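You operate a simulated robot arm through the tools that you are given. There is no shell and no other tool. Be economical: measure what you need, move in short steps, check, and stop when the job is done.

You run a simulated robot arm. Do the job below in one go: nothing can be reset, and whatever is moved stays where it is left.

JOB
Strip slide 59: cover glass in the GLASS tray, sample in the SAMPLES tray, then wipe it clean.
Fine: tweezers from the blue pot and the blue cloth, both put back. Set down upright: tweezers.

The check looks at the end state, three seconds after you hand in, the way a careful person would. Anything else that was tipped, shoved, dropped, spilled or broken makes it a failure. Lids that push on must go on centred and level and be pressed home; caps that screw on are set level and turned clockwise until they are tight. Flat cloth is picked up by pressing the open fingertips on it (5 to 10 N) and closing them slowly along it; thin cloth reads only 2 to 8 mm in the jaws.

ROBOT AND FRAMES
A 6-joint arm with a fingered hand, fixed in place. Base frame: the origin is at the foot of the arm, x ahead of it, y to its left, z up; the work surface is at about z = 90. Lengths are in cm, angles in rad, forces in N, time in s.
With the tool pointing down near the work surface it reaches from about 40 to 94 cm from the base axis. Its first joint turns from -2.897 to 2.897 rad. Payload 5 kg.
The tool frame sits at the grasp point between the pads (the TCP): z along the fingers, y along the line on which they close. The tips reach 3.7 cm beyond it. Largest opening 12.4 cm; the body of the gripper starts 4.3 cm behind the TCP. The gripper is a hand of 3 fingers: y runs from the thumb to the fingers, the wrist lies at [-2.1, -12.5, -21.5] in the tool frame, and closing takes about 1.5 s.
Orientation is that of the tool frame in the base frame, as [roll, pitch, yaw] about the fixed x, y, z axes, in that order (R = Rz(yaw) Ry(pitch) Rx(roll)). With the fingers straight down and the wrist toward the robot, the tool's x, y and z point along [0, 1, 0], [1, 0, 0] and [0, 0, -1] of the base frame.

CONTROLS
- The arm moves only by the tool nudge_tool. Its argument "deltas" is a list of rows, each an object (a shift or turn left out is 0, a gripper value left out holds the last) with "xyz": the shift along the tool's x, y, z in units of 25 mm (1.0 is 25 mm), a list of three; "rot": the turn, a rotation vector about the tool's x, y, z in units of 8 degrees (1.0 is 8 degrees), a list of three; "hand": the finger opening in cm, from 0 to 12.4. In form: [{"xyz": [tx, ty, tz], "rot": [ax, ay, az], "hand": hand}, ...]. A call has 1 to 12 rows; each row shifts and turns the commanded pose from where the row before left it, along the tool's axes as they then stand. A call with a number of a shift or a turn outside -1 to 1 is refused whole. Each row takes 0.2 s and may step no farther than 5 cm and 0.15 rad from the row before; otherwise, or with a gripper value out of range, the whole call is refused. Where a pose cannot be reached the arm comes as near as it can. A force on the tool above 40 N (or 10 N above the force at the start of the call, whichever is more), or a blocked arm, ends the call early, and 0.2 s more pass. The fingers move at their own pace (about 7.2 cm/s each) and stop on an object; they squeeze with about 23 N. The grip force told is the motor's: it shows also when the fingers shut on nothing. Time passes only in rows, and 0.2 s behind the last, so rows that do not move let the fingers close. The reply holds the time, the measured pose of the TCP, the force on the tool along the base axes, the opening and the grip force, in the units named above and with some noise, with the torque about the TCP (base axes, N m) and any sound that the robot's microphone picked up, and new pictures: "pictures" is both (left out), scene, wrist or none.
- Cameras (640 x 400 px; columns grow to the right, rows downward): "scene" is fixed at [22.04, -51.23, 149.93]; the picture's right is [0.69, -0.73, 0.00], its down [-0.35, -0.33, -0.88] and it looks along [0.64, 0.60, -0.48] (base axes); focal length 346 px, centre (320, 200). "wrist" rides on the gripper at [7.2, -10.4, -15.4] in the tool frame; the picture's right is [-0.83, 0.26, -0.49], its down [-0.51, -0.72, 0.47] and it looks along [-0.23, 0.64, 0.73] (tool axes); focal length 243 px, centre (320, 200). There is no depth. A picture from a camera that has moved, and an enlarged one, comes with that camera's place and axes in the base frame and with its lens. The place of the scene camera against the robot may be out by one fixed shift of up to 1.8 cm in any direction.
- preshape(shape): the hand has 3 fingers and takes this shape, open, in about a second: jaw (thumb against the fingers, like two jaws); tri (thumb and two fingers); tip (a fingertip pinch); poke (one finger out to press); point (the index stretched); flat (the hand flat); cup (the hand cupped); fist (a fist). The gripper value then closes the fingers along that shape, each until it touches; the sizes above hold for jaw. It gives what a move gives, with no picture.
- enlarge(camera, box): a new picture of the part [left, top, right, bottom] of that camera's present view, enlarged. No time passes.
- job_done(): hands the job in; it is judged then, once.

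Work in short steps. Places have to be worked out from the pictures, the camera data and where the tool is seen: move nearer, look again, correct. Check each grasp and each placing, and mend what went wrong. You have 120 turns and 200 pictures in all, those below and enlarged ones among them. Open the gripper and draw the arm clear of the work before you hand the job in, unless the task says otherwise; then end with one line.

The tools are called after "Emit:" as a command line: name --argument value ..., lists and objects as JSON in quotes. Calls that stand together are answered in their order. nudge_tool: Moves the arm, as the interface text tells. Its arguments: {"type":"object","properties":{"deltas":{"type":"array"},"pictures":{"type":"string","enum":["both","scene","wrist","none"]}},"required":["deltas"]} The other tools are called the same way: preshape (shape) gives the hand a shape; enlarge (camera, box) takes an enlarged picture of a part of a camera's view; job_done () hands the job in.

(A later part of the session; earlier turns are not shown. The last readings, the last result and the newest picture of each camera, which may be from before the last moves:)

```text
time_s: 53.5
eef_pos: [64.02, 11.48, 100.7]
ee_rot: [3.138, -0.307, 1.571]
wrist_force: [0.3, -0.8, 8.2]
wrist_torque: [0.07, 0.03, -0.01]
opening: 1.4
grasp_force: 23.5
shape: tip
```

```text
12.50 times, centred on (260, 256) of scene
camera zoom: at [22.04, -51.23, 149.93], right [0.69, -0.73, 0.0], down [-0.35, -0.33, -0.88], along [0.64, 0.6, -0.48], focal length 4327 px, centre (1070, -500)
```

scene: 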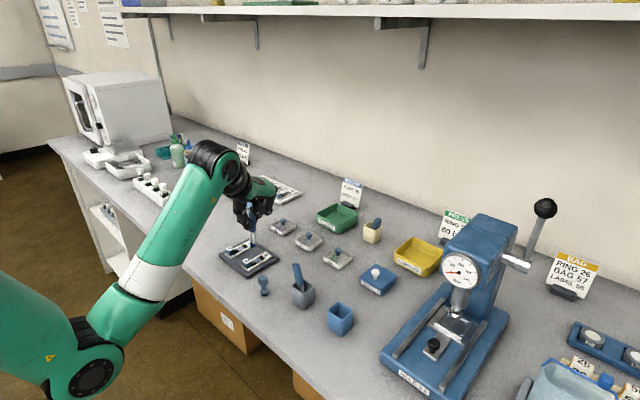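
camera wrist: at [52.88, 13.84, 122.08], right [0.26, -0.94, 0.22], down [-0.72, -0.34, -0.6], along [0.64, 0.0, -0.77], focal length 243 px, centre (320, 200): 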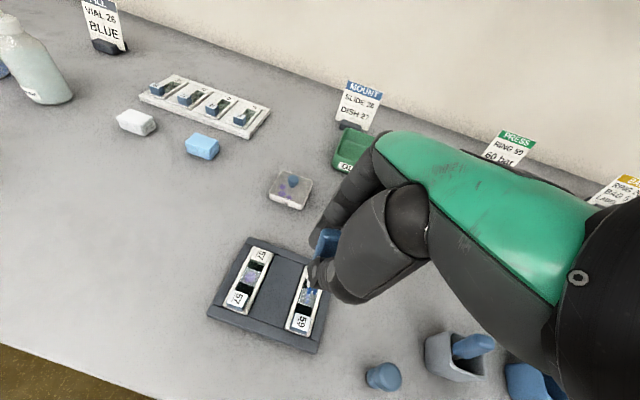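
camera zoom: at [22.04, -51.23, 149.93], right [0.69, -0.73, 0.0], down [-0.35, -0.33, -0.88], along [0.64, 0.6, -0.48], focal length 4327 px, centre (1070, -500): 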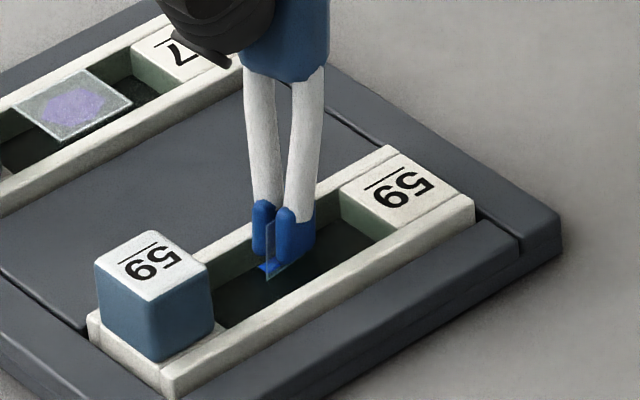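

The cover glass snapped between the tips. I lift straight up and look at the glass and the slide.

Emit:
nudge_tool --deltas '[{"xyz": [0.06, 0, -0.19]}, {"xyz": [0.12, 0, -0.38]}, {"xyz": [0.24, 0, -0.76]}, {"xyz": [0.24, 0, -0.76]}, {"xyz": [0.24, 0, -0.76]}]'

Emit:
enlarge --camera "wrist" --box '[250, 240, 350, 340]'

Emit:
enlarge --camera "scene" --box '[220, 210, 290, 280]'

```text
time_s: 54.7
eef_pos: [64.06, 11.42, 107.88]
ee_rot: [-3.139, -0.308, 1.569]
wrist_force: [-0.9, 0.5, -0.2]
wrist_torque: [-0.01, 0.04, -0.02]
opening: 1.41
grasp_force: 22.5
shape: tip
camera wrist: at [53.59, 13.63, 124.77], right [0.26, -0.94, 0.22], down [-0.72, -0.34, -0.6], along [0.64, 0.0, -0.77], focal length 243 px, centre (320, 200)
```

scene: 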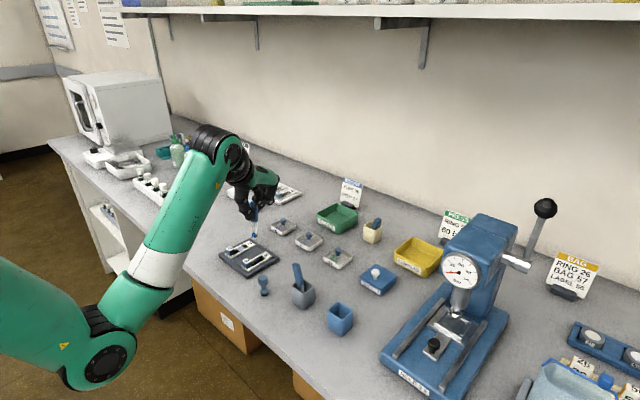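
wrist: 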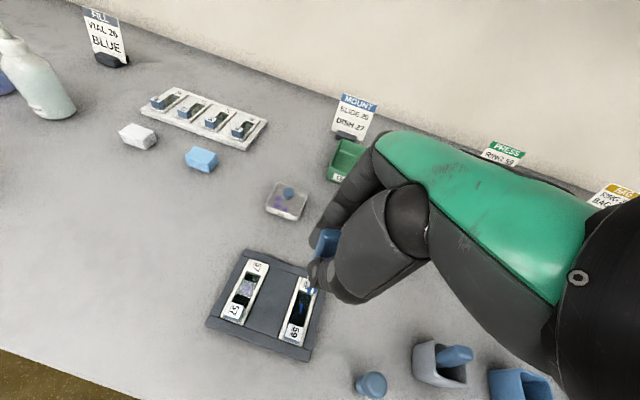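

```text
4.00 times, centred on (300, 290) of wrist
camera zoom: at [53.59, 13.63, 124.77], right [0.26, -0.94, 0.22], down [-0.72, -0.34, -0.6], along [0.64, 0.0, -0.77], focal length 970 px, centre (400, -160)
```

zoom: 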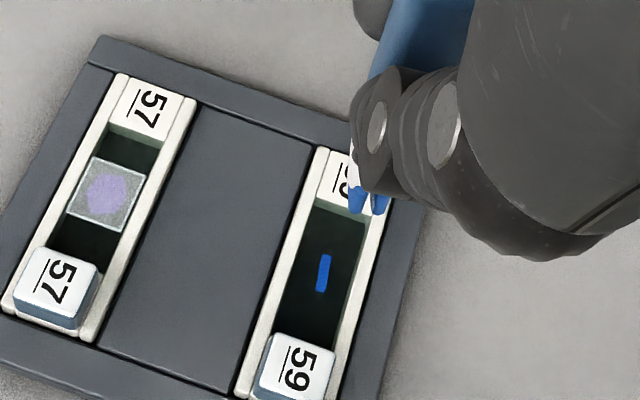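

```text
5.71 times, centred on (255, 245) of scene
camera zoom: at [22.04, -51.23, 149.93], right [0.69, -0.73, 0.0], down [-0.35, -0.33, -0.88], along [0.64, 0.6, -0.48], focal length 1978 px, centre (691, -57)
```

zoom: 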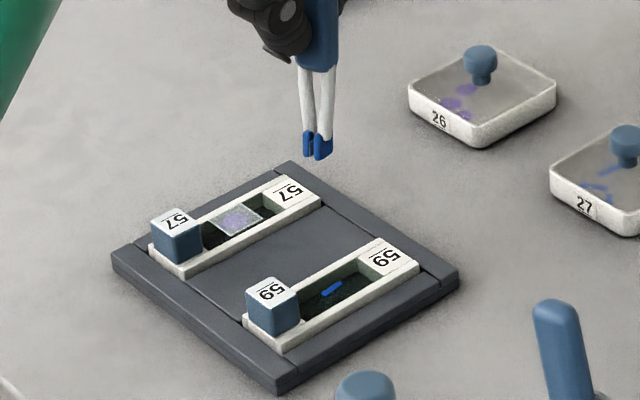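

The blue sample remains in the well. I need to check that the glass is still in the tips.

Emit:
enlarge --camera "wrist" --box '[295, 275, 335, 305]'

Emit:
enlarge --camera "scene" --box '[240, 215, 270, 240]'

```text
13.33 times, centred on (315, 290) of wrist
camera zoom: at [53.59, 13.63, 124.77], right [0.26, -0.94, 0.22], down [-0.72, -0.34, -0.6], along [0.64, 0.0, -0.77], focal length 3235 px, centre (387, -1000)
```

zoom: 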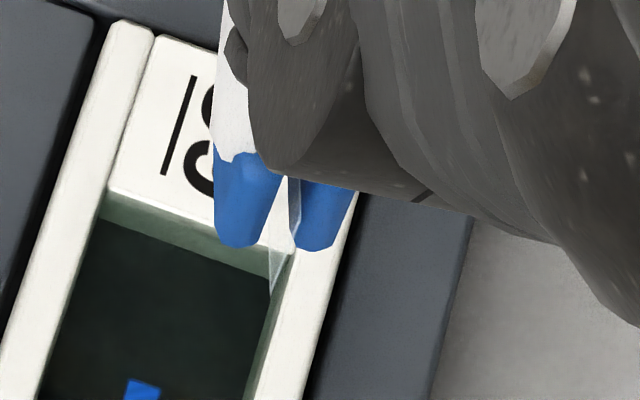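

```text
16.00 times, centred on (255, 228) of scene
camera zoom: at [22.04, -51.23, 149.93], right [0.69, -0.73, 0.0], down [-0.35, -0.33, -0.88], along [0.64, 0.6, -0.48], focal length 5539 px, centre (1360, -240)
```

zoom: 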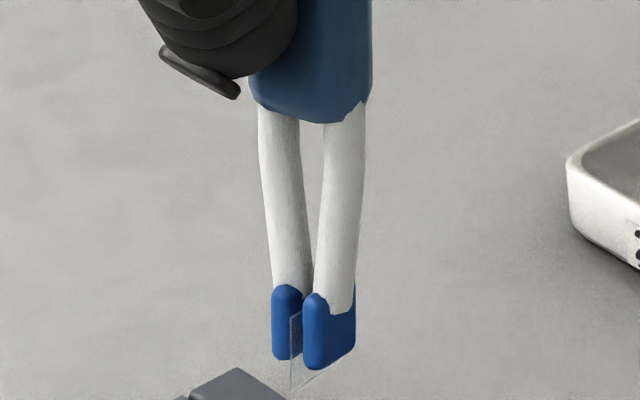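

The glass hangs vertically between the tips. I carry it toward the GLASS tray (centre ≈ (92.3,9.4)) at safe height.

Emit:
nudge_tool --deltas '[{"xyz": [0, 1, 0]}, {"xyz": [0, 1, 0]}, {"xyz": [-0.06, 1, -0.02]}, {"xyz": [-0.06, 1, -0.02]}, {"xyz": [-0.06, 1, -0.02]}, {"xyz": [-0.06, 1, -0.02]}, {"xyz": [-0.06, 1, -0.02]}, {"xyz": [-0.06, 1, -0.02]}, {"xyz": [-0.06, 1, -0.02]}, {"xyz": [-0.06, 1, -0.02]}, {"xyz": [0, 0.9, 0]}]'

Emit:
enlarge --camera "scene" --box '[290, 160, 380, 250]'

Emit:
enlarge --camera "wrist" --box '[240, 230, 360, 350]'

```text
time_s: 57.1
eef_pos: [91.22, 10.15, 107.83]
ee_rot: [-3.141, -0.307, 1.572]
wrist_force: [-0.9, -0.4, 0.6]
wrist_torque: [0.01, -0.01, 0.04]
opening: 1.39
grasp_force: 23.0
shape: tip
camera wrist: at [80.76, 12.41, 124.74], right [0.26, -0.94, 0.22], down [-0.72, -0.34, -0.6], along [0.64, 0.0, -0.77], focal length 243 px, centre (320, 200)
```

scene: 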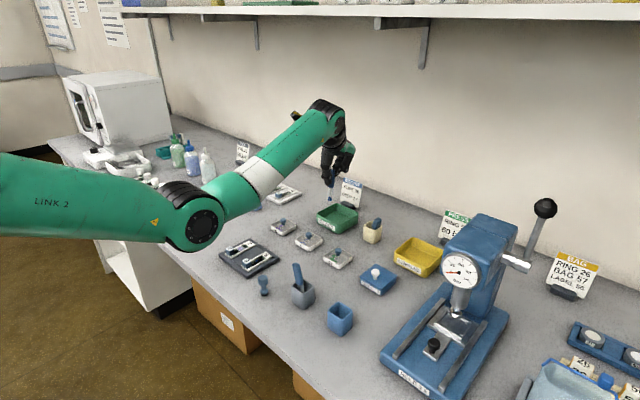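
wrist: 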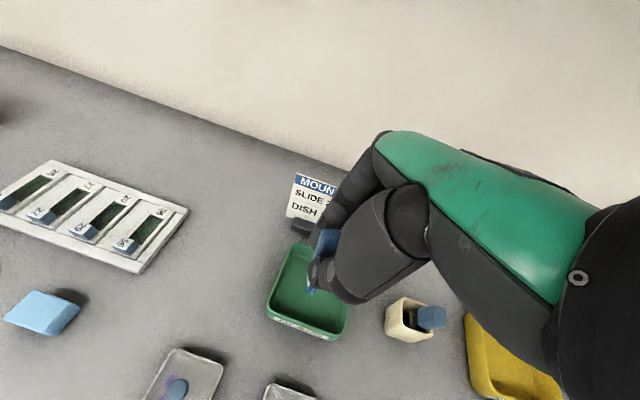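

```text
4.44 times, centred on (335, 205) of scene
camera zoom: at [22.04, -51.23, 149.93], right [0.69, -0.73, 0.0], down [-0.35, -0.33, -0.88], along [0.64, 0.6, -0.48], focal length 1538 px, centre (253, 178)
```

zoom: 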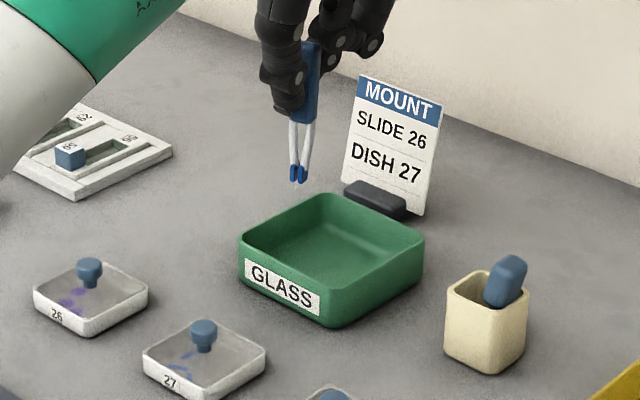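

```text
3.33 times, centred on (300, 290) of wrist
camera zoom: at [80.76, 12.41, 124.74], right [0.26, -0.94, 0.22], down [-0.72, -0.34, -0.6], along [0.64, 0.0, -0.77], focal length 809 px, centre (387, -100)
```

zoom: 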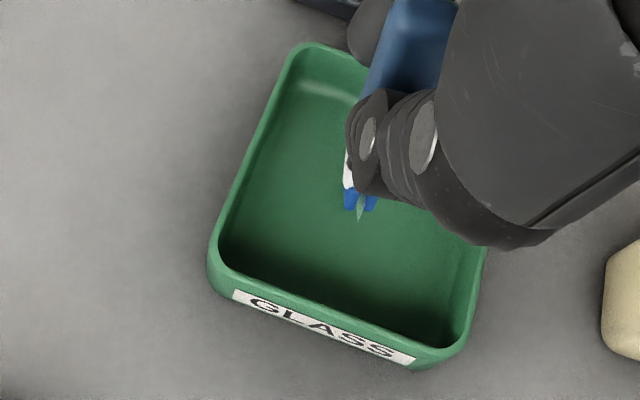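

The tip is over the tray, so I shift 1.5 cm deeper and descend most of the way.

Emit:
nudge_tool --deltas '[{"xyz": [-0.1, 0.6, -0.04]}, {"xyz": [-0.12, 0, 0.38]}, {"xyz": [-0.12, 0, 0.38]}, {"xyz": [-0.12, 0, 0.38]}, {"xyz": [-0.12, 0, 0.38]}, {"xyz": [-0.09, 0, 0.28]}]' --pictures "none"

Emit:
enlarge --camera "scene" --box '[300, 180, 370, 240]'

Emit:
enlarge --camera "wrist" --box '[270, 260, 340, 320]'

```text
time_s: 58.5
eef_pos: [92.8, 9.85, 103.28]
ee_rot: [-3.141, -0.306, 1.571]
wrist_force: [-0.2, 0.4, 0.1]
wrist_torque: [-0.01, -0.02, -0.01]
opening: 1.39
grasp_force: 22.8
shape: tip
```

```text
6.67 times, centred on (335, 210) of scene
camera zoom: at [22.04, -51.23, 149.93], right [0.69, -0.73, 0.0], down [-0.35, -0.33, -0.88], along [0.64, 0.6, -0.48], focal length 2308 px, centre (220, 133)
```

zoom: 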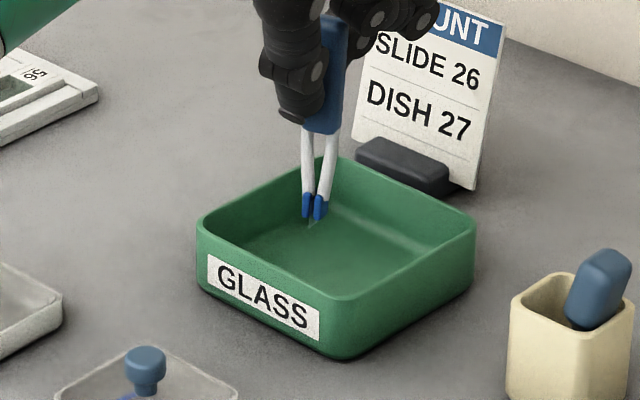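

```text
6.67 times, centred on (305, 290) of wrist
camera zoom: at [82.36, 12.09, 120.06], right [0.26, -0.94, 0.22], down [-0.72, -0.34, -0.6], along [0.64, 0.0, -0.77], focal length 1618 px, centre (420, -400)
```

zoom: 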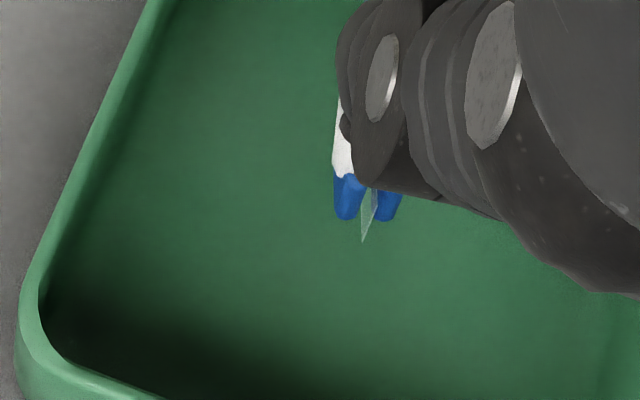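

Now I descend slowly in small rows until the glass touches the floor.

Emit:
nudge_tool --deltas '[{"xyz": [-0.03, 0, 0.095]}, {"xyz": [-0.03, 0, 0.095]}, {"xyz": [-0.03, 0, 0.095]}, {"xyz": [-0.03, 0, 0.095]}, {"xyz": [-0.03, 0, 0.095]}]' --pictures "none"

Emit:
enlarge --camera "scene" --box '[310, 195, 360, 235]'

Emit:
enlarge --camera "wrist" --box '[285, 270, 335, 315]'

```text
time_s: 59.7
eef_pos: [92.87, 9.9, 101.85]
ee_rot: [3.141, -0.308, 1.571]
wrist_force: [-0.8, -0.4, -0.5]
wrist_torque: [0.0, 0.0, 0.02]
opening: 1.41
grasp_force: 23.1
shape: tip
```

```text
10.00 times, centred on (335, 215) of scene
camera zoom: at [22.04, -51.23, 149.93], right [0.69, -0.73, 0.0], down [-0.35, -0.33, -0.88], along [0.64, 0.6, -0.48], focal length 3462 px, centre (170, 50)
```

zoom: 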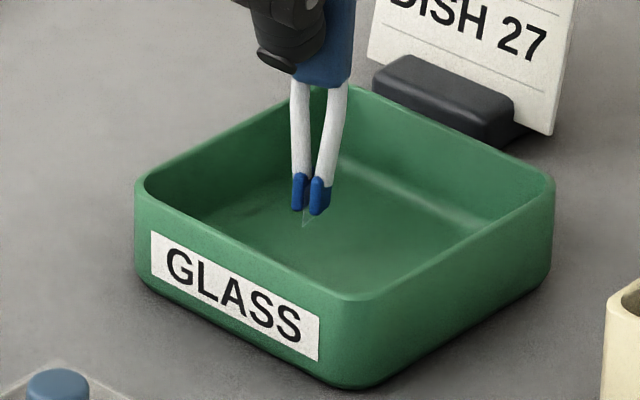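

```text
8.89 times, centred on (310, 292) of wrist
camera zoom: at [82.31, 12.06, 118.83], right [0.26, -0.94, 0.22], down [-0.72, -0.34, -0.6], along [0.64, 0.0, -0.77], focal length 2157 px, centre (409, -622)
```

zoom: 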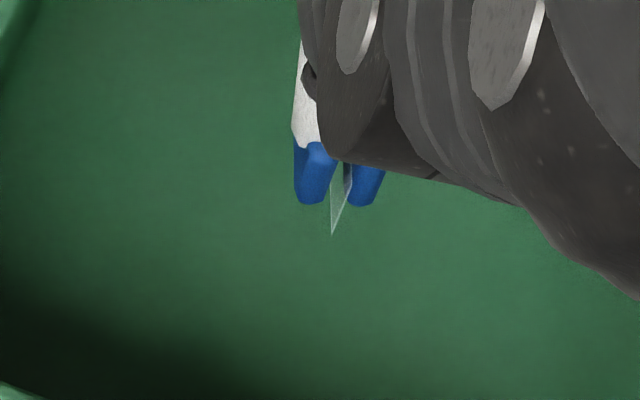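

Not yet in contact, so I continue down another 1 cm in small rows.

Emit:
nudge_tool --deltas '[{"xyz": [-0.025, 0, 0.075]}, {"xyz": [-0.025, 0, 0.075]}, {"xyz": [-0.025, 0, 0.075]}, {"xyz": [-0.025, 0, 0.075]}, {"xyz": [-0.025, 0, 0.075]}]' --pictures "none"

Emit:
enlarge --camera "scene" --box '[310, 195, 360, 235]'

Emit:
enlarge --camera "wrist" --box '[285, 270, 335, 315]'

```text
time_s: 60.9
eef_pos: [92.77, 9.86, 100.94]
ee_rot: [3.141, -0.307, 1.572]
wrist_force: [1.0, 0.1, -0.3]
wrist_torque: [0.0, 0.0, 0.02]
opening: 1.38
grasp_force: 22.7
shape: tip
```

```text
10.00 times, centred on (335, 215) of scene
camera zoom: at [22.04, -51.23, 149.93], right [0.69, -0.73, 0.0], down [-0.35, -0.33, -0.88], along [0.64, 0.6, -0.48], focal length 3462 px, centre (170, 50)
```

zoom: 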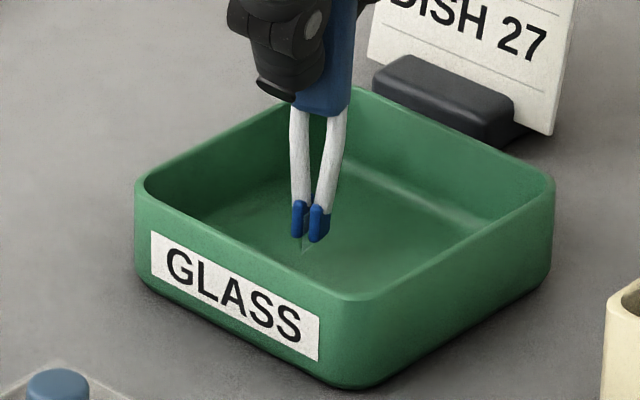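

```text
8.89 times, centred on (310, 292) of wrist
camera zoom: at [82.31, 12.08, 117.82], right [0.26, -0.94, 0.22], down [-0.72, -0.34, -0.6], along [0.64, 0.0, -0.77], focal length 2157 px, centre (409, -622)
```

zoom: 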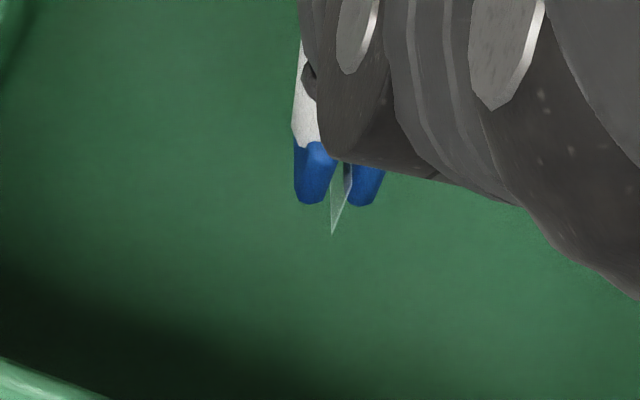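

Still no force. I keep going in 1.5 mm rows.

Emit:
nudge_tool --deltas '[{"xyz": [-0.018, 0, 0.057]}, {"xyz": [-0.018, 0, 0.057]}, {"xyz": [-0.018, 0, 0.057]}, {"xyz": [-0.018, 0, 0.057]}]' --pictures "none"

Emit:
enlarge --camera "scene" --box '[310, 195, 360, 235]'

```text
time_s: 61.9
eef_pos: [92.73, 9.86, 100.29]
ee_rot: [3.141, -0.308, 1.572]
wrist_force: [-0.1, 1.0, -0.5]
wrist_torque: [-0.03, -0.05, 0.0]
opening: 1.42
grasp_force: 22.8
shape: tip
```

```text
10.00 times, centred on (335, 215) of scene
camera zoom: at [22.04, -51.23, 149.93], right [0.69, -0.73, 0.0], down [-0.35, -0.33, -0.88], along [0.64, 0.6, -0.48], focal length 3462 px, centre (170, 50)
```

zoom: 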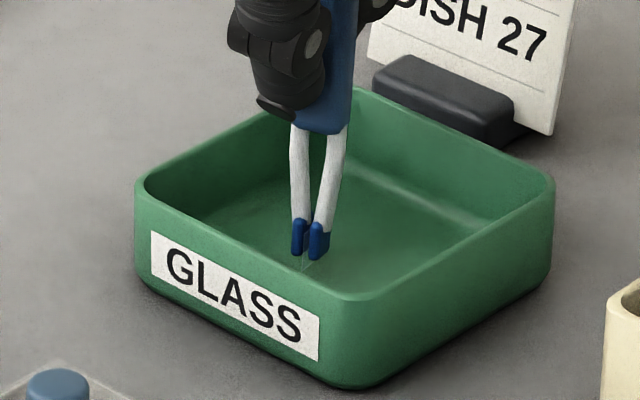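

Continuing a little further down.

Emit:
nudge_tool --deltas '[{"xyz": [-0.018, 0, 0.057]}, {"xyz": [-0.018, 0, 0.057]}, {"xyz": [-0.018, 0, 0.057]}, {"xyz": [-0.018, 0, 0.057]}]' --pictures "none"

Emit:
enlarge --camera "scene" --box '[310, 195, 360, 235]'

Emit:
enlarge --camera "wrist" --box '[285, 270, 335, 315]'

```text
time_s: 62.9
eef_pos: [92.86, 9.87, 99.81]
ee_rot: [-3.141, -0.306, 1.571]
wrist_force: [0.3, -0.7, -0.6]
wrist_torque: [0.01, 0.0, 0.0]
opening: 1.38
grasp_force: 23.0
shape: tip
```

```text
10.00 times, centred on (335, 215) of scene
camera zoom: at [22.04, -51.23, 149.93], right [0.69, -0.73, 0.0], down [-0.35, -0.33, -0.88], along [0.64, 0.6, -0.48], focal length 3462 px, centre (170, 50)
```

zoom: 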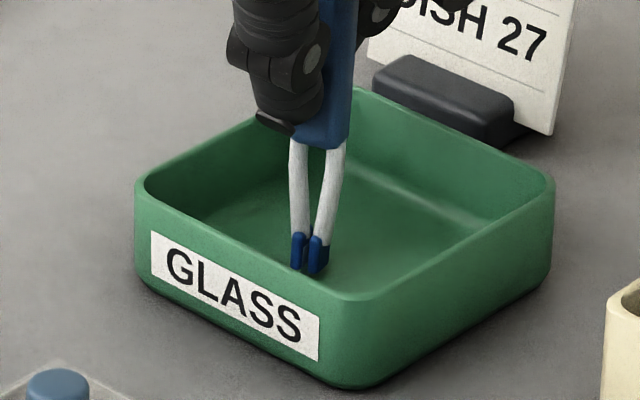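

```text
8.89 times, centred on (310, 292) of wrist
camera zoom: at [82.3, 12.08, 116.66], right [0.26, -0.94, 0.22], down [-0.72, -0.34, -0.6], along [0.64, 0.0, -0.77], focal length 2157 px, centre (409, -622)
```

zoom: 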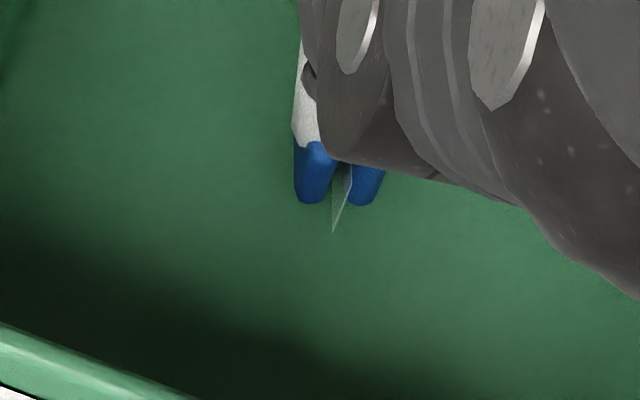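

The glass is at the floor with still no contact force. I lower a bit more until the tips themselves touch.

Emit:
nudge_tool --deltas '[{"xyz": [-0.018, 0, 0.057]}, {"xyz": [-0.018, 0, 0.057]}, {"xyz": [-0.018, 0, 0.057]}, {"xyz": [-0.018, 0, 0.057]}]' --pictures "none"

Emit:
enlarge --camera "scene" --box '[310, 195, 360, 235]'

Emit:
enlarge --camera "wrist" --box '[285, 270, 335, 315]'

```text
time_s: 63.9
eef_pos: [92.95, 10.0, 99.56]
ee_rot: [3.137, -0.31, 1.572]
wrist_force: [-1.2, 0.3, 17.5]
wrist_torque: [0.12, 0.1, -0.02]
opening: 1.43
grasp_force: 23.8
shape: tip
```

```text
10.00 times, centred on (335, 215) of scene
camera zoom: at [22.04, -51.23, 149.93], right [0.69, -0.73, 0.0], down [-0.35, -0.33, -0.88], along [0.64, 0.6, -0.48], focal length 3462 px, centre (170, 50)
```

zoom: 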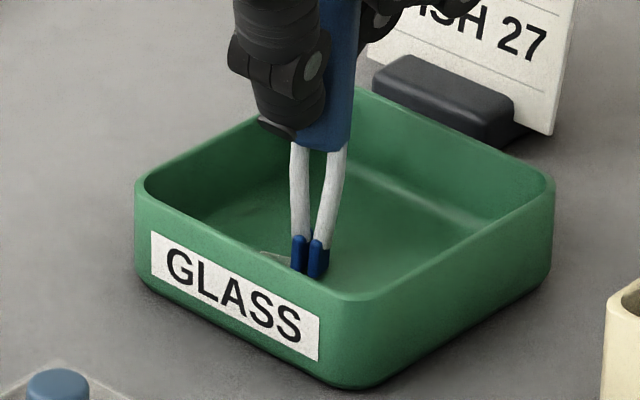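

```text
8.89 times, centred on (310, 292) of wrist
camera zoom: at [82.32, 12.09, 116.35], right [0.26, -0.94, 0.22], down [-0.72, -0.34, -0.61], along [0.64, 0.0, -0.76], focal length 2157 px, centre (409, -622)
```

zoom: 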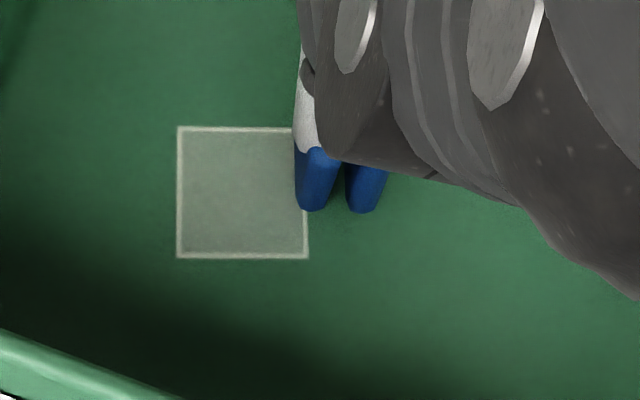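

The glass was released flat on the tray floor. I lift clear and head back to the slide for the sample.

Emit:
nudge_tool --deltas '[{"xyz": [0.06, 0, -0.19]}, {"xyz": [0.24, 0, -0.76]}, {"xyz": [0.24, 0, -0.76]}, {"xyz": [0.24, 0, -0.76]}, {"xyz": [0.18, 0, -0.57]}, {"xyz": [0.05, -1, 0.02]}, {"xyz": [0.05, -1, 0.02]}, {"xyz": [0.05, -1, 0.02]}, {"xyz": [0.05, -1, 0.02]}, {"xyz": [0.05, -1, 0.02]}, {"xyz": [0.05, -1, 0.02]}, {"xyz": [0.05, -1, 0.02]}]' --pictures "none"

Emit:
nudge_tool --deltas '[{"xyz": [0.05, -1, 0.02]}, {"xyz": [0.05, -1, 0.02]}, {"xyz": [0.05, -1, 0.02]}, {"xyz": [0.05, -1, 0.02]}, {"xyz": [0.03, -0.5, 0.02]}]'

Emit:
enlarge --camera "wrist" --box '[250, 240, 350, 340]'

```text
time_s: 66.5
eef_pos: [75.24, 10.78, 107.15]
ee_rot: [-3.141, -0.308, 1.571]
wrist_force: [0.4, 0.2, 0.1]
wrist_torque: [0.04, 0.0, 0.01]
opening: 1.42
grasp_force: 23.1
shape: tip
```

```text
time_s: 67.7
eef_pos: [64.08, 11.5, 107.03]
ee_rot: [3.141, -0.308, 1.572]
wrist_force: [-0.1, -0.4, 0.4]
wrist_torque: [-0.02, 0.0, -0.02]
opening: 1.4
grasp_force: 22.5
shape: tip
camera wrist: at [53.57, 13.64, 123.9], right [0.26, -0.94, 0.22], down [-0.72, -0.34, -0.6], along [0.64, 0.0, -0.77], focal length 243 px, centre (320, 200)
```

scene: 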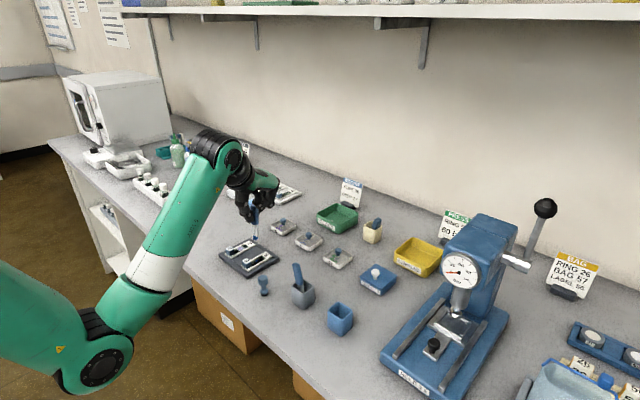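
wrist: 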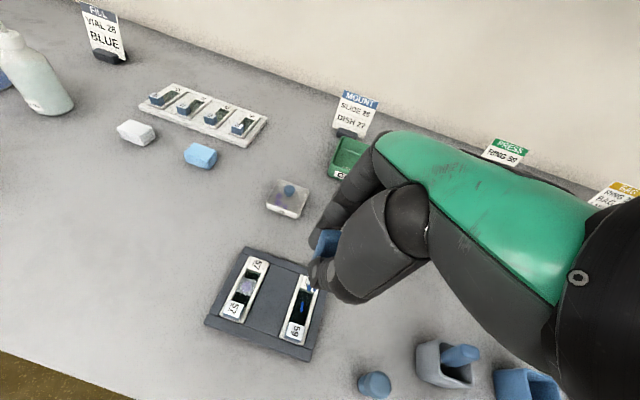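

```text
4.00 times, centred on (300, 290) of wrist
camera zoom: at [53.57, 13.64, 123.9], right [0.26, -0.94, 0.22], down [-0.72, -0.34, -0.6], along [0.64, 0.0, -0.77], focal length 970 px, centre (400, -160)
```

zoom: 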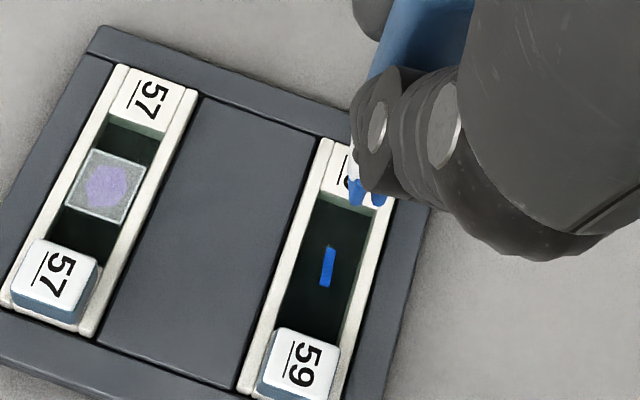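

I descend 5 cm toward the sample and check alignment.

Emit:
nudge_tool --deltas '[{"xyz": [-0.2, 0, 0.636]}, {"xyz": [-0.2, 0, 0.636]}, {"xyz": [-0.2, 0, 0.636]}]' --pictures "none"

Emit:
enlarge --camera "wrist" --box '[270, 260, 340, 320]'

Emit:
enlarge --camera "scene" --box '[240, 240, 280, 272]'

```text
time_s: 68.5
eef_pos: [63.97, 11.31, 101.98]
ee_rot: [-3.141, -0.307, 1.57]
wrist_force: [0.9, 0.4, -0.4]
wrist_torque: [0.05, 0.0, 0.02]
opening: 1.43
grasp_force: 22.8
shape: tip
```

```text
6.67 times, centred on (305, 290) of wrist
camera zoom: at [53.58, 13.56, 118.89], right [0.26, -0.94, 0.22], down [-0.72, -0.34, -0.6], along [0.64, 0.0, -0.77], focal length 1618 px, centre (420, -400)
```

zoom: 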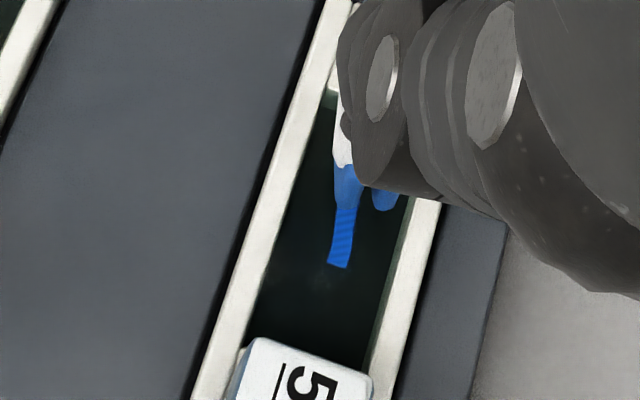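

```text
12.50 times, centred on (260, 256) of scene
camera zoom: at [22.04, -51.23, 149.93], right [0.69, -0.73, 0.0], down [-0.35, -0.33, -0.88], along [0.64, 0.6, -0.48], focal length 4327 px, centre (1070, -500)
```

zoom: 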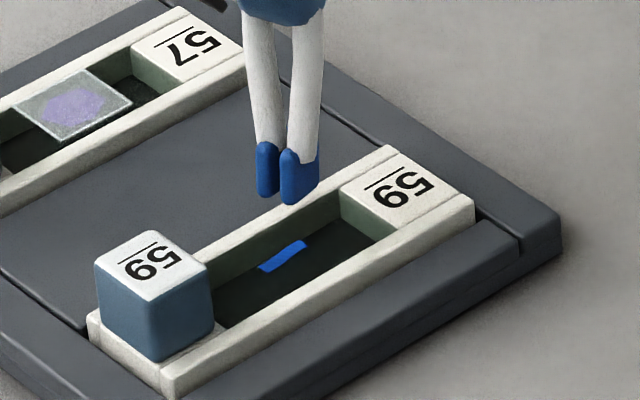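

Well aligned above the sample, so I descend 1.2 cm further in small rows.

Emit:
nudge_tool --deltas '[{"xyz": [-0.036, -0.05, 0.115]}, {"xyz": [-0.036, 0, 0.115]}, {"xyz": [-0.036, 0, 0.115]}, {"xyz": [-0.036, 0, 0.115]}]' --pictures "none"

Emit:
enlarge --camera "wrist" --box '[270, 260, 340, 320]'

Emit:
enlarge --camera "scene" --box '[240, 240, 280, 272]'

```text
time_s: 69.5
eef_pos: [63.93, 11.39, 100.81]
ee_rot: [-3.141, -0.308, 1.571]
wrist_force: [-0.1, -0.7, 0.1]
wrist_torque: [0.02, 0.02, 0.01]
opening: 1.42
grasp_force: 22.6
shape: tip
```

```text
6.67 times, centred on (305, 290) of wrist
camera zoom: at [53.45, 13.61, 117.7], right [0.26, -0.94, 0.22], down [-0.72, -0.34, -0.6], along [0.64, 0.0, -0.77], focal length 1618 px, centre (420, -400)
```

zoom: 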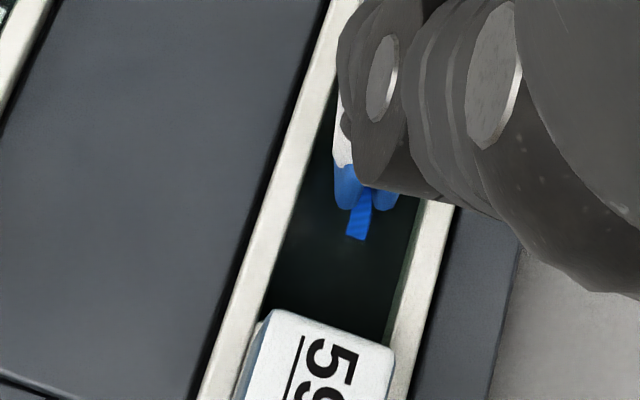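

```text
12.50 times, centred on (260, 256) of scene
camera zoom: at [22.04, -51.23, 149.93], right [0.69, -0.73, 0.0], down [-0.35, -0.33, -0.88], along [0.64, 0.6, -0.48], focal length 4327 px, centre (1070, -500)
```

zoom: 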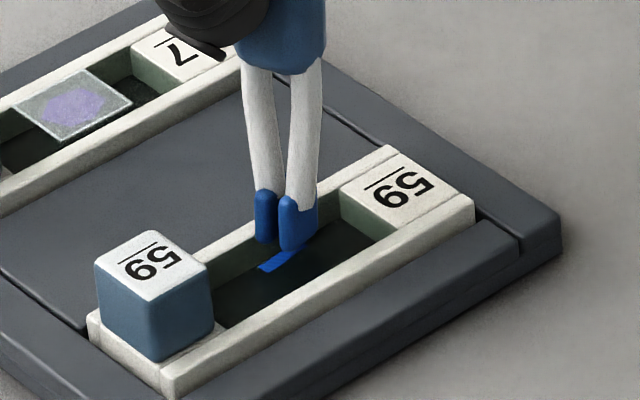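

The tips straddle the sample's end. I shift 2 mm toward -x and continue down to contact.

Emit:
nudge_tool --deltas '[{"xyz": [-0.018, -0.08, 0.057]}, {"xyz": [-0.018, 0, 0.057]}, {"xyz": [-0.018, 0, 0.057]}, {"xyz": [-0.018, 0, 0.057]}]' --pictures "none"

Emit:
enlarge --camera "wrist" --box '[270, 260, 340, 320]'

Emit:
enlarge --camera "scene" --box '[240, 240, 280, 272]'

```text
time_s: 70.5
eef_pos: [63.83, 11.5, 100.52]
ee_rot: [3.135, -0.31, 1.571]
wrist_force: [-0.6, 0.3, 18.4]
wrist_torque: [0.06, 0.09, 0.02]
opening: 1.47
grasp_force: 23.1
shape: tip
```

```text
6.67 times, centred on (305, 290) of wrist
camera zoom: at [53.21, 13.67, 117.31], right [0.26, -0.94, 0.22], down [-0.72, -0.34, -0.61], along [0.65, 0.0, -0.76], focal length 1618 px, centre (420, -400)
```

zoom: 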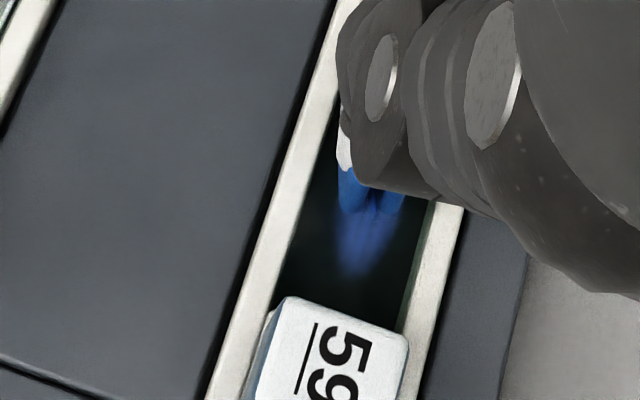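

```text
12.50 times, centred on (260, 256) of scene
camera zoom: at [22.04, -51.23, 149.93], right [0.69, -0.73, 0.0], down [-0.35, -0.33, -0.88], along [0.64, 0.6, -0.48], focal length 4327 px, centre (1070, -500)
```

zoom: 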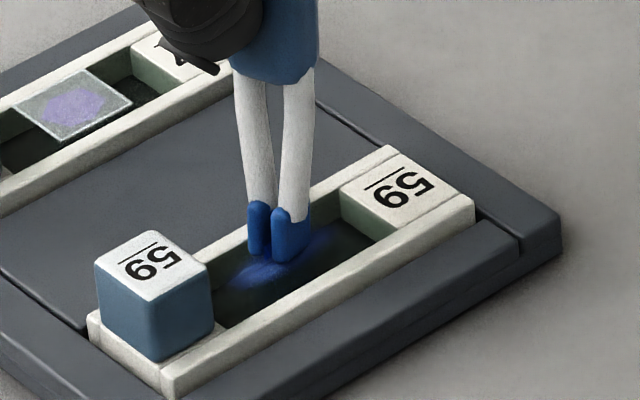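

Contact made: a blue residue smear is left, so the sample has presumably been picked up. I lift and verify.

Emit:
nudge_tool --deltas '[{"xyz": [0.06, 0, -0.19]}, {"xyz": [0.12, 0, -0.38]}, {"xyz": [0.24, 0, -0.76]}, {"xyz": [0.24, 0, -0.76]}, {"xyz": [0.24, 0, -0.76]}]' --pictures "none"

Emit:
enlarge --camera "wrist" --box '[270, 260, 350, 330]'

Emit:
enlarge --camera "scene" --box '[230, 215, 280, 270]'

```text
time_s: 71.7
eef_pos: [63.73, 11.47, 107.72]
ee_rot: [3.14, -0.307, 1.571]
wrist_force: [0.6, 0.7, 0.6]
wrist_torque: [-0.01, 0.01, 0.02]
opening: 1.43
grasp_force: 23.6
shape: tip
```

```text
5.71 times, centred on (310, 295) of wrist
camera zoom: at [53.25, 13.62, 124.54], right [0.26, -0.94, 0.22], down [-0.72, -0.34, -0.6], along [0.64, 0.0, -0.77], focal length 1386 px, centre (377, -343)
```

zoom: 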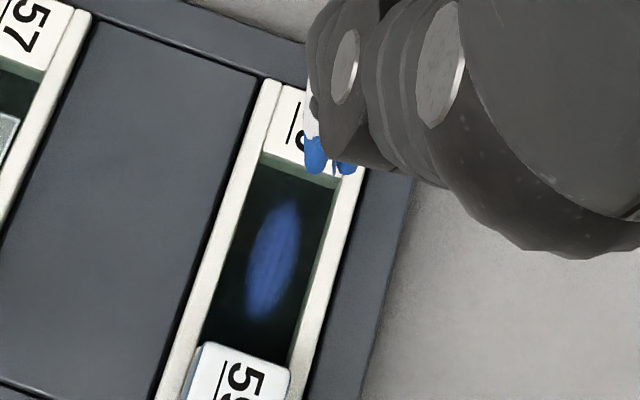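

```text
7.27 times, centred on (255, 242) of scene
camera zoom: at [22.04, -51.23, 149.93], right [0.69, -0.73, 0.0], down [-0.35, -0.33, -0.88], along [0.64, 0.6, -0.48], focal length 2518 px, centre (793, -109)
```

zoom: 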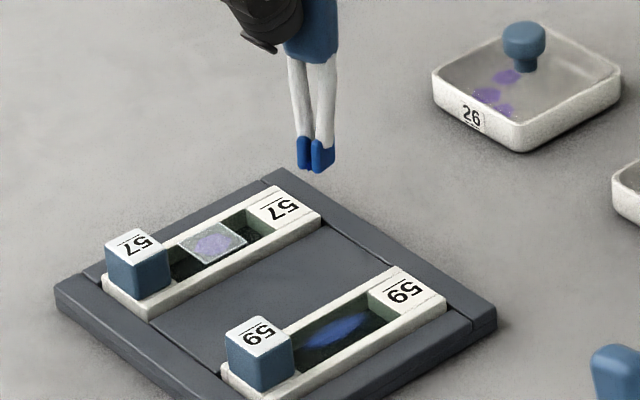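

The sample is held between the tips, and a smear remains to be wiped. The SAMPLES tray is around x 86–96, y -22.5…-14.5. I travel along y at x≈70 first, clear of pots and press.

Emit:
nudge_tool --deltas '[{"xyz": [-0.89, 0.8, -0.28]}, {"xyz": [-0.89, 0.8, -0.28]}, {"xyz": [-0.89, 0.8, -0.28]}, {"xyz": [-0.89, 0.4, -0.28]}, {"xyz": [-0.89, 0, -0.28]}, {"xyz": [-0.89, 0, -0.28]}, {"xyz": [-0.89, 0, -0.28]}, {"xyz": [-0.89, 0, -0.28]}, {"xyz": [-0.89, 0, -0.28]}, {"xyz": [-0.89, 0, -0.28]}, {"xyz": [-0.89, 0, -0.28]}, {"xyz": [-0.89, 0, -0.28]}]'

Emit:
enlarge --camera "wrist" --box '[240, 130, 400, 330]'

```text
time_s: 74.3
eef_pos: [70.76, -16.54, 107.61]
ee_rot: [3.141, -0.306, 1.569]
wrist_force: [-0.2, 0.2, -0.3]
wrist_torque: [0.0, 0.01, -0.03]
opening: 1.41
grasp_force: 22.7
shape: tip
camera wrist: at [60.3, -14.25, 124.59], right [0.26, -0.94, 0.22], down [-0.72, -0.34, -0.6], along [0.64, 0.0, -0.77], focal length 243 px, centre (320, 200)
```

scene: 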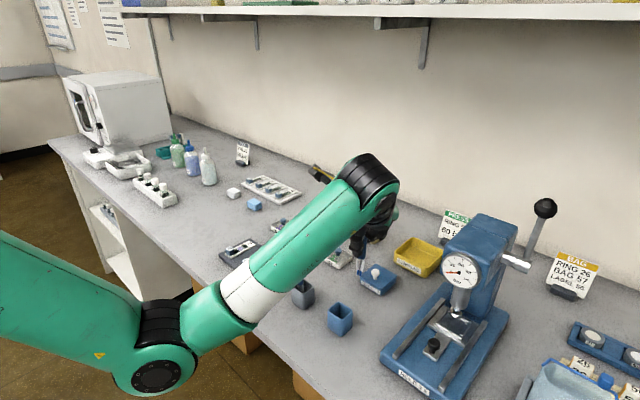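
wrist: 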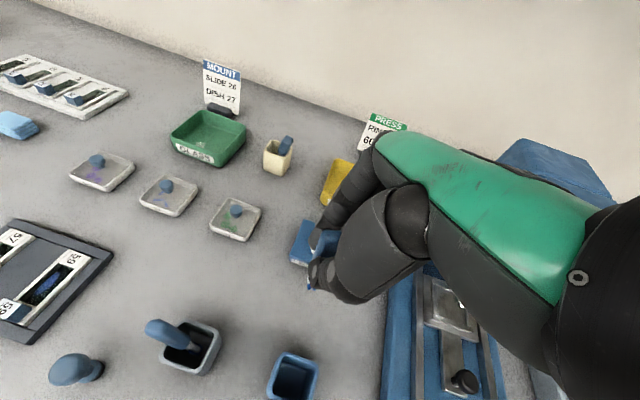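

```text
2.00 times, centred on (320, 230) of wrist
camera zoom: at [60.3, -14.25, 124.59], right [0.26, -0.94, 0.22], down [-0.72, -0.34, -0.6], along [0.64, 0.0, -0.77], focal length 485 px, centre (320, 140)
```

zoom: 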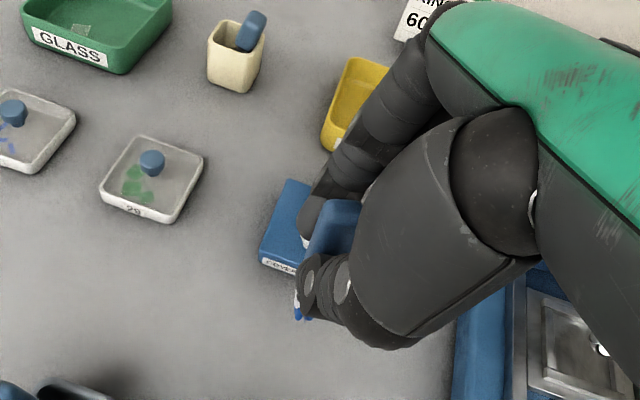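

Tray confirmed (front-left rim at (86.3,-14.6)). I move +20.5 cm in x to bring the tip over it.

Emit:
nudge_tool --deltas '[{"xyz": [-0.03, 1, 0]}, {"xyz": [-0.03, 1, 0]}, {"xyz": [-0.03, 1, 0]}, {"xyz": [-0.03, 1, 0]}, {"xyz": [-0.03, 1, 0]}, {"xyz": [0, 1, 0]}, {"xyz": [0, 1, 0]}, {"xyz": [0, 1, 0]}, {"xyz": [0, 0.2, 0]}]'

Emit:
enlarge --camera "scene" --box '[370, 190, 470, 290]'

Emit:
enlarge --camera "wrist" --box '[240, 230, 360, 350]'

```text
time_s: 76.3
eef_pos: [91.25, -16.87, 107.58]
ee_rot: [3.141, -0.307, 1.571]
wrist_force: [-0.3, 0.2, -0.4]
wrist_torque: [0.01, 0.03, -0.02]
opening: 1.45
grasp_force: 22.9
shape: tip
camera wrist: at [80.76, -14.64, 124.47], right [0.26, -0.94, 0.22], down [-0.72, -0.34, -0.6], along [0.64, 0.0, -0.77], focal length 243 px, centre (320, 200)
```

scene: 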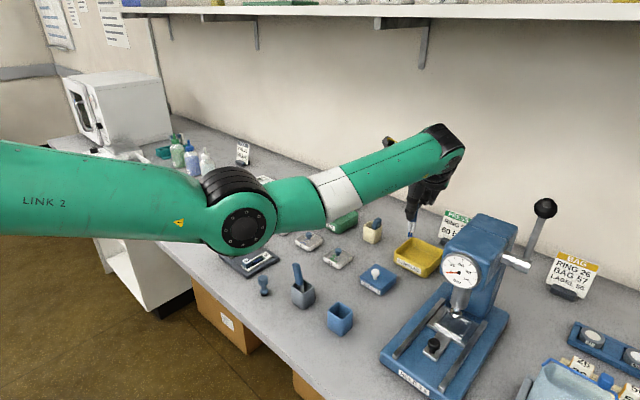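
wrist: 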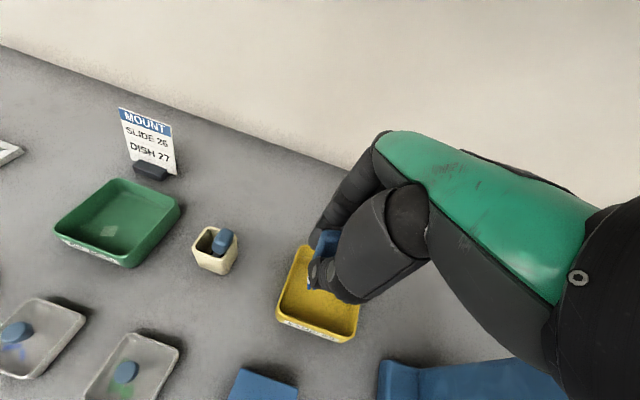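

```text
4.00 times, centred on (420, 240) of scene
camera zoom: at [22.04, -51.23, 149.93], right [0.69, -0.73, 0.0], down [-0.35, -0.33, -0.88], along [0.64, 0.6, -0.48], focal length 1385 px, centre (-80, 40)
```

zoom: 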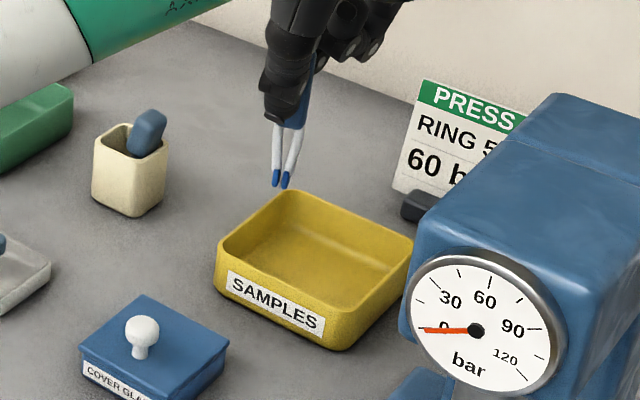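

```text
3.33 times, centred on (300, 290) of wrist
camera zoom: at [80.76, -14.64, 124.47], right [0.26, -0.94, 0.22], down [-0.72, -0.34, -0.6], along [0.64, 0.0, -0.77], focal length 809 px, centre (387, -100)
```

zoom: 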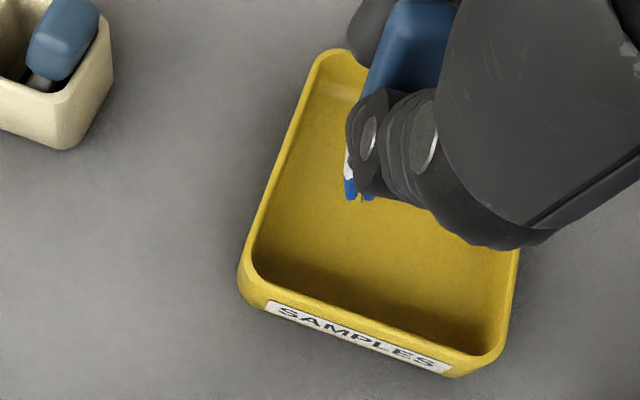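

The tip is over the tray, so I descend 6.8 cm, stopping just above the floor.

Emit:
nudge_tool --deltas '[{"xyz": [-0.12, 0, 0.38]}, {"xyz": [-0.12, 0, 0.38]}, {"xyz": [-0.12, 0, 0.38]}, {"xyz": [-0.12, 0, 0.38]}, {"xyz": [-0.12, 0, 0.38]}, {"xyz": [-0.12, 0, 0.38]}, {"xyz": [-0.1, 0, 0.31]}]' --pictures "none"

Emit:
enlarge --camera "scene" --box '[385, 215, 445, 280]'

Emit:
enlarge --camera "wrist" --box '[285, 270, 335, 315]'

```text
time_s: 77.9
eef_pos: [91.14, -16.85, 100.64]
ee_rot: [-3.141, -0.306, 1.57]
wrist_force: [0.1, -0.9, -0.7]
wrist_torque: [-0.03, 0.0, 0.0]
opening: 1.45
grasp_force: 22.6
shape: tip
```

```text
6.15 times, centred on (415, 248) of scene
camera zoom: at [22.04, -51.23, 149.93], right [0.69, -0.73, 0.0], down [-0.35, -0.33, -0.88], along [0.64, 0.6, -0.48], focal length 2130 px, centre (-265, -92)
```

zoom: 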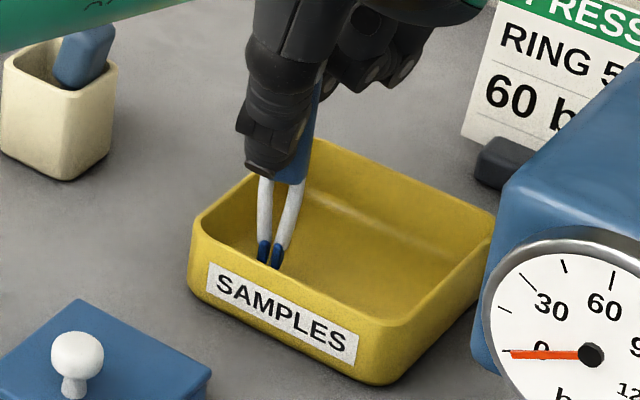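

```text
8.89 times, centred on (310, 292) of wrist
camera zoom: at [80.74, -14.67, 117.6], right [0.26, -0.94, 0.22], down [-0.72, -0.34, -0.6], along [0.64, 0.0, -0.77], focal length 2157 px, centre (409, -622)
```

zoom: 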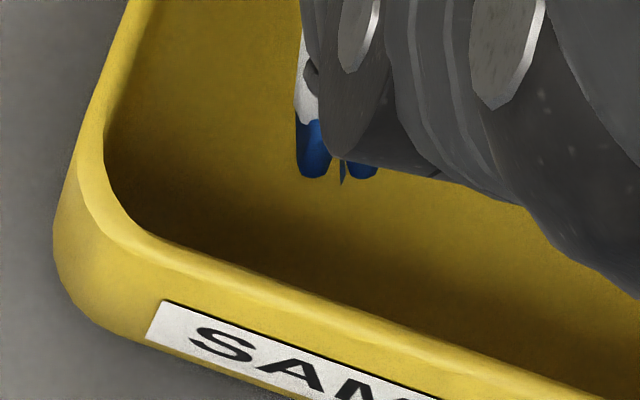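

The sample is visible between the tips. I go down in 1.5 mm rows until contact.

Emit:
nudge_tool --deltas '[{"xyz": [-0.018, 0, 0.057]}, {"xyz": [-0.018, 0, 0.057]}, {"xyz": [-0.018, 0, 0.057]}, {"xyz": [-0.018, 0, 0.057]}, {"xyz": [-0.018, 0, 0.057]}, {"xyz": [-0.018, 0, 0.057]}]' --pictures "none"

Emit:
enlarge --camera "wrist" --box '[285, 270, 335, 315]'

```text
time_s: 79.3
eef_pos: [91.22, -16.78, 100.01]
ee_rot: [3.14, -0.308, 1.571]
wrist_force: [0.1, 0.1, -0.4]
wrist_torque: [0.03, 0.01, -0.01]
opening: 1.44
grasp_force: 23.2
shape: tip
```

```text
8.89 times, centred on (310, 292) of wrist
camera zoom: at [80.74, -14.64, 116.74], right [0.26, -0.94, 0.22], down [-0.72, -0.34, -0.6], along [0.64, 0.0, -0.77], focal length 2157 px, centre (409, -622)
```

zoom: 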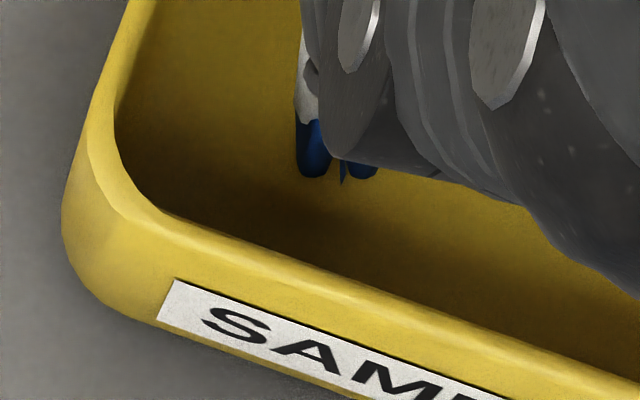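

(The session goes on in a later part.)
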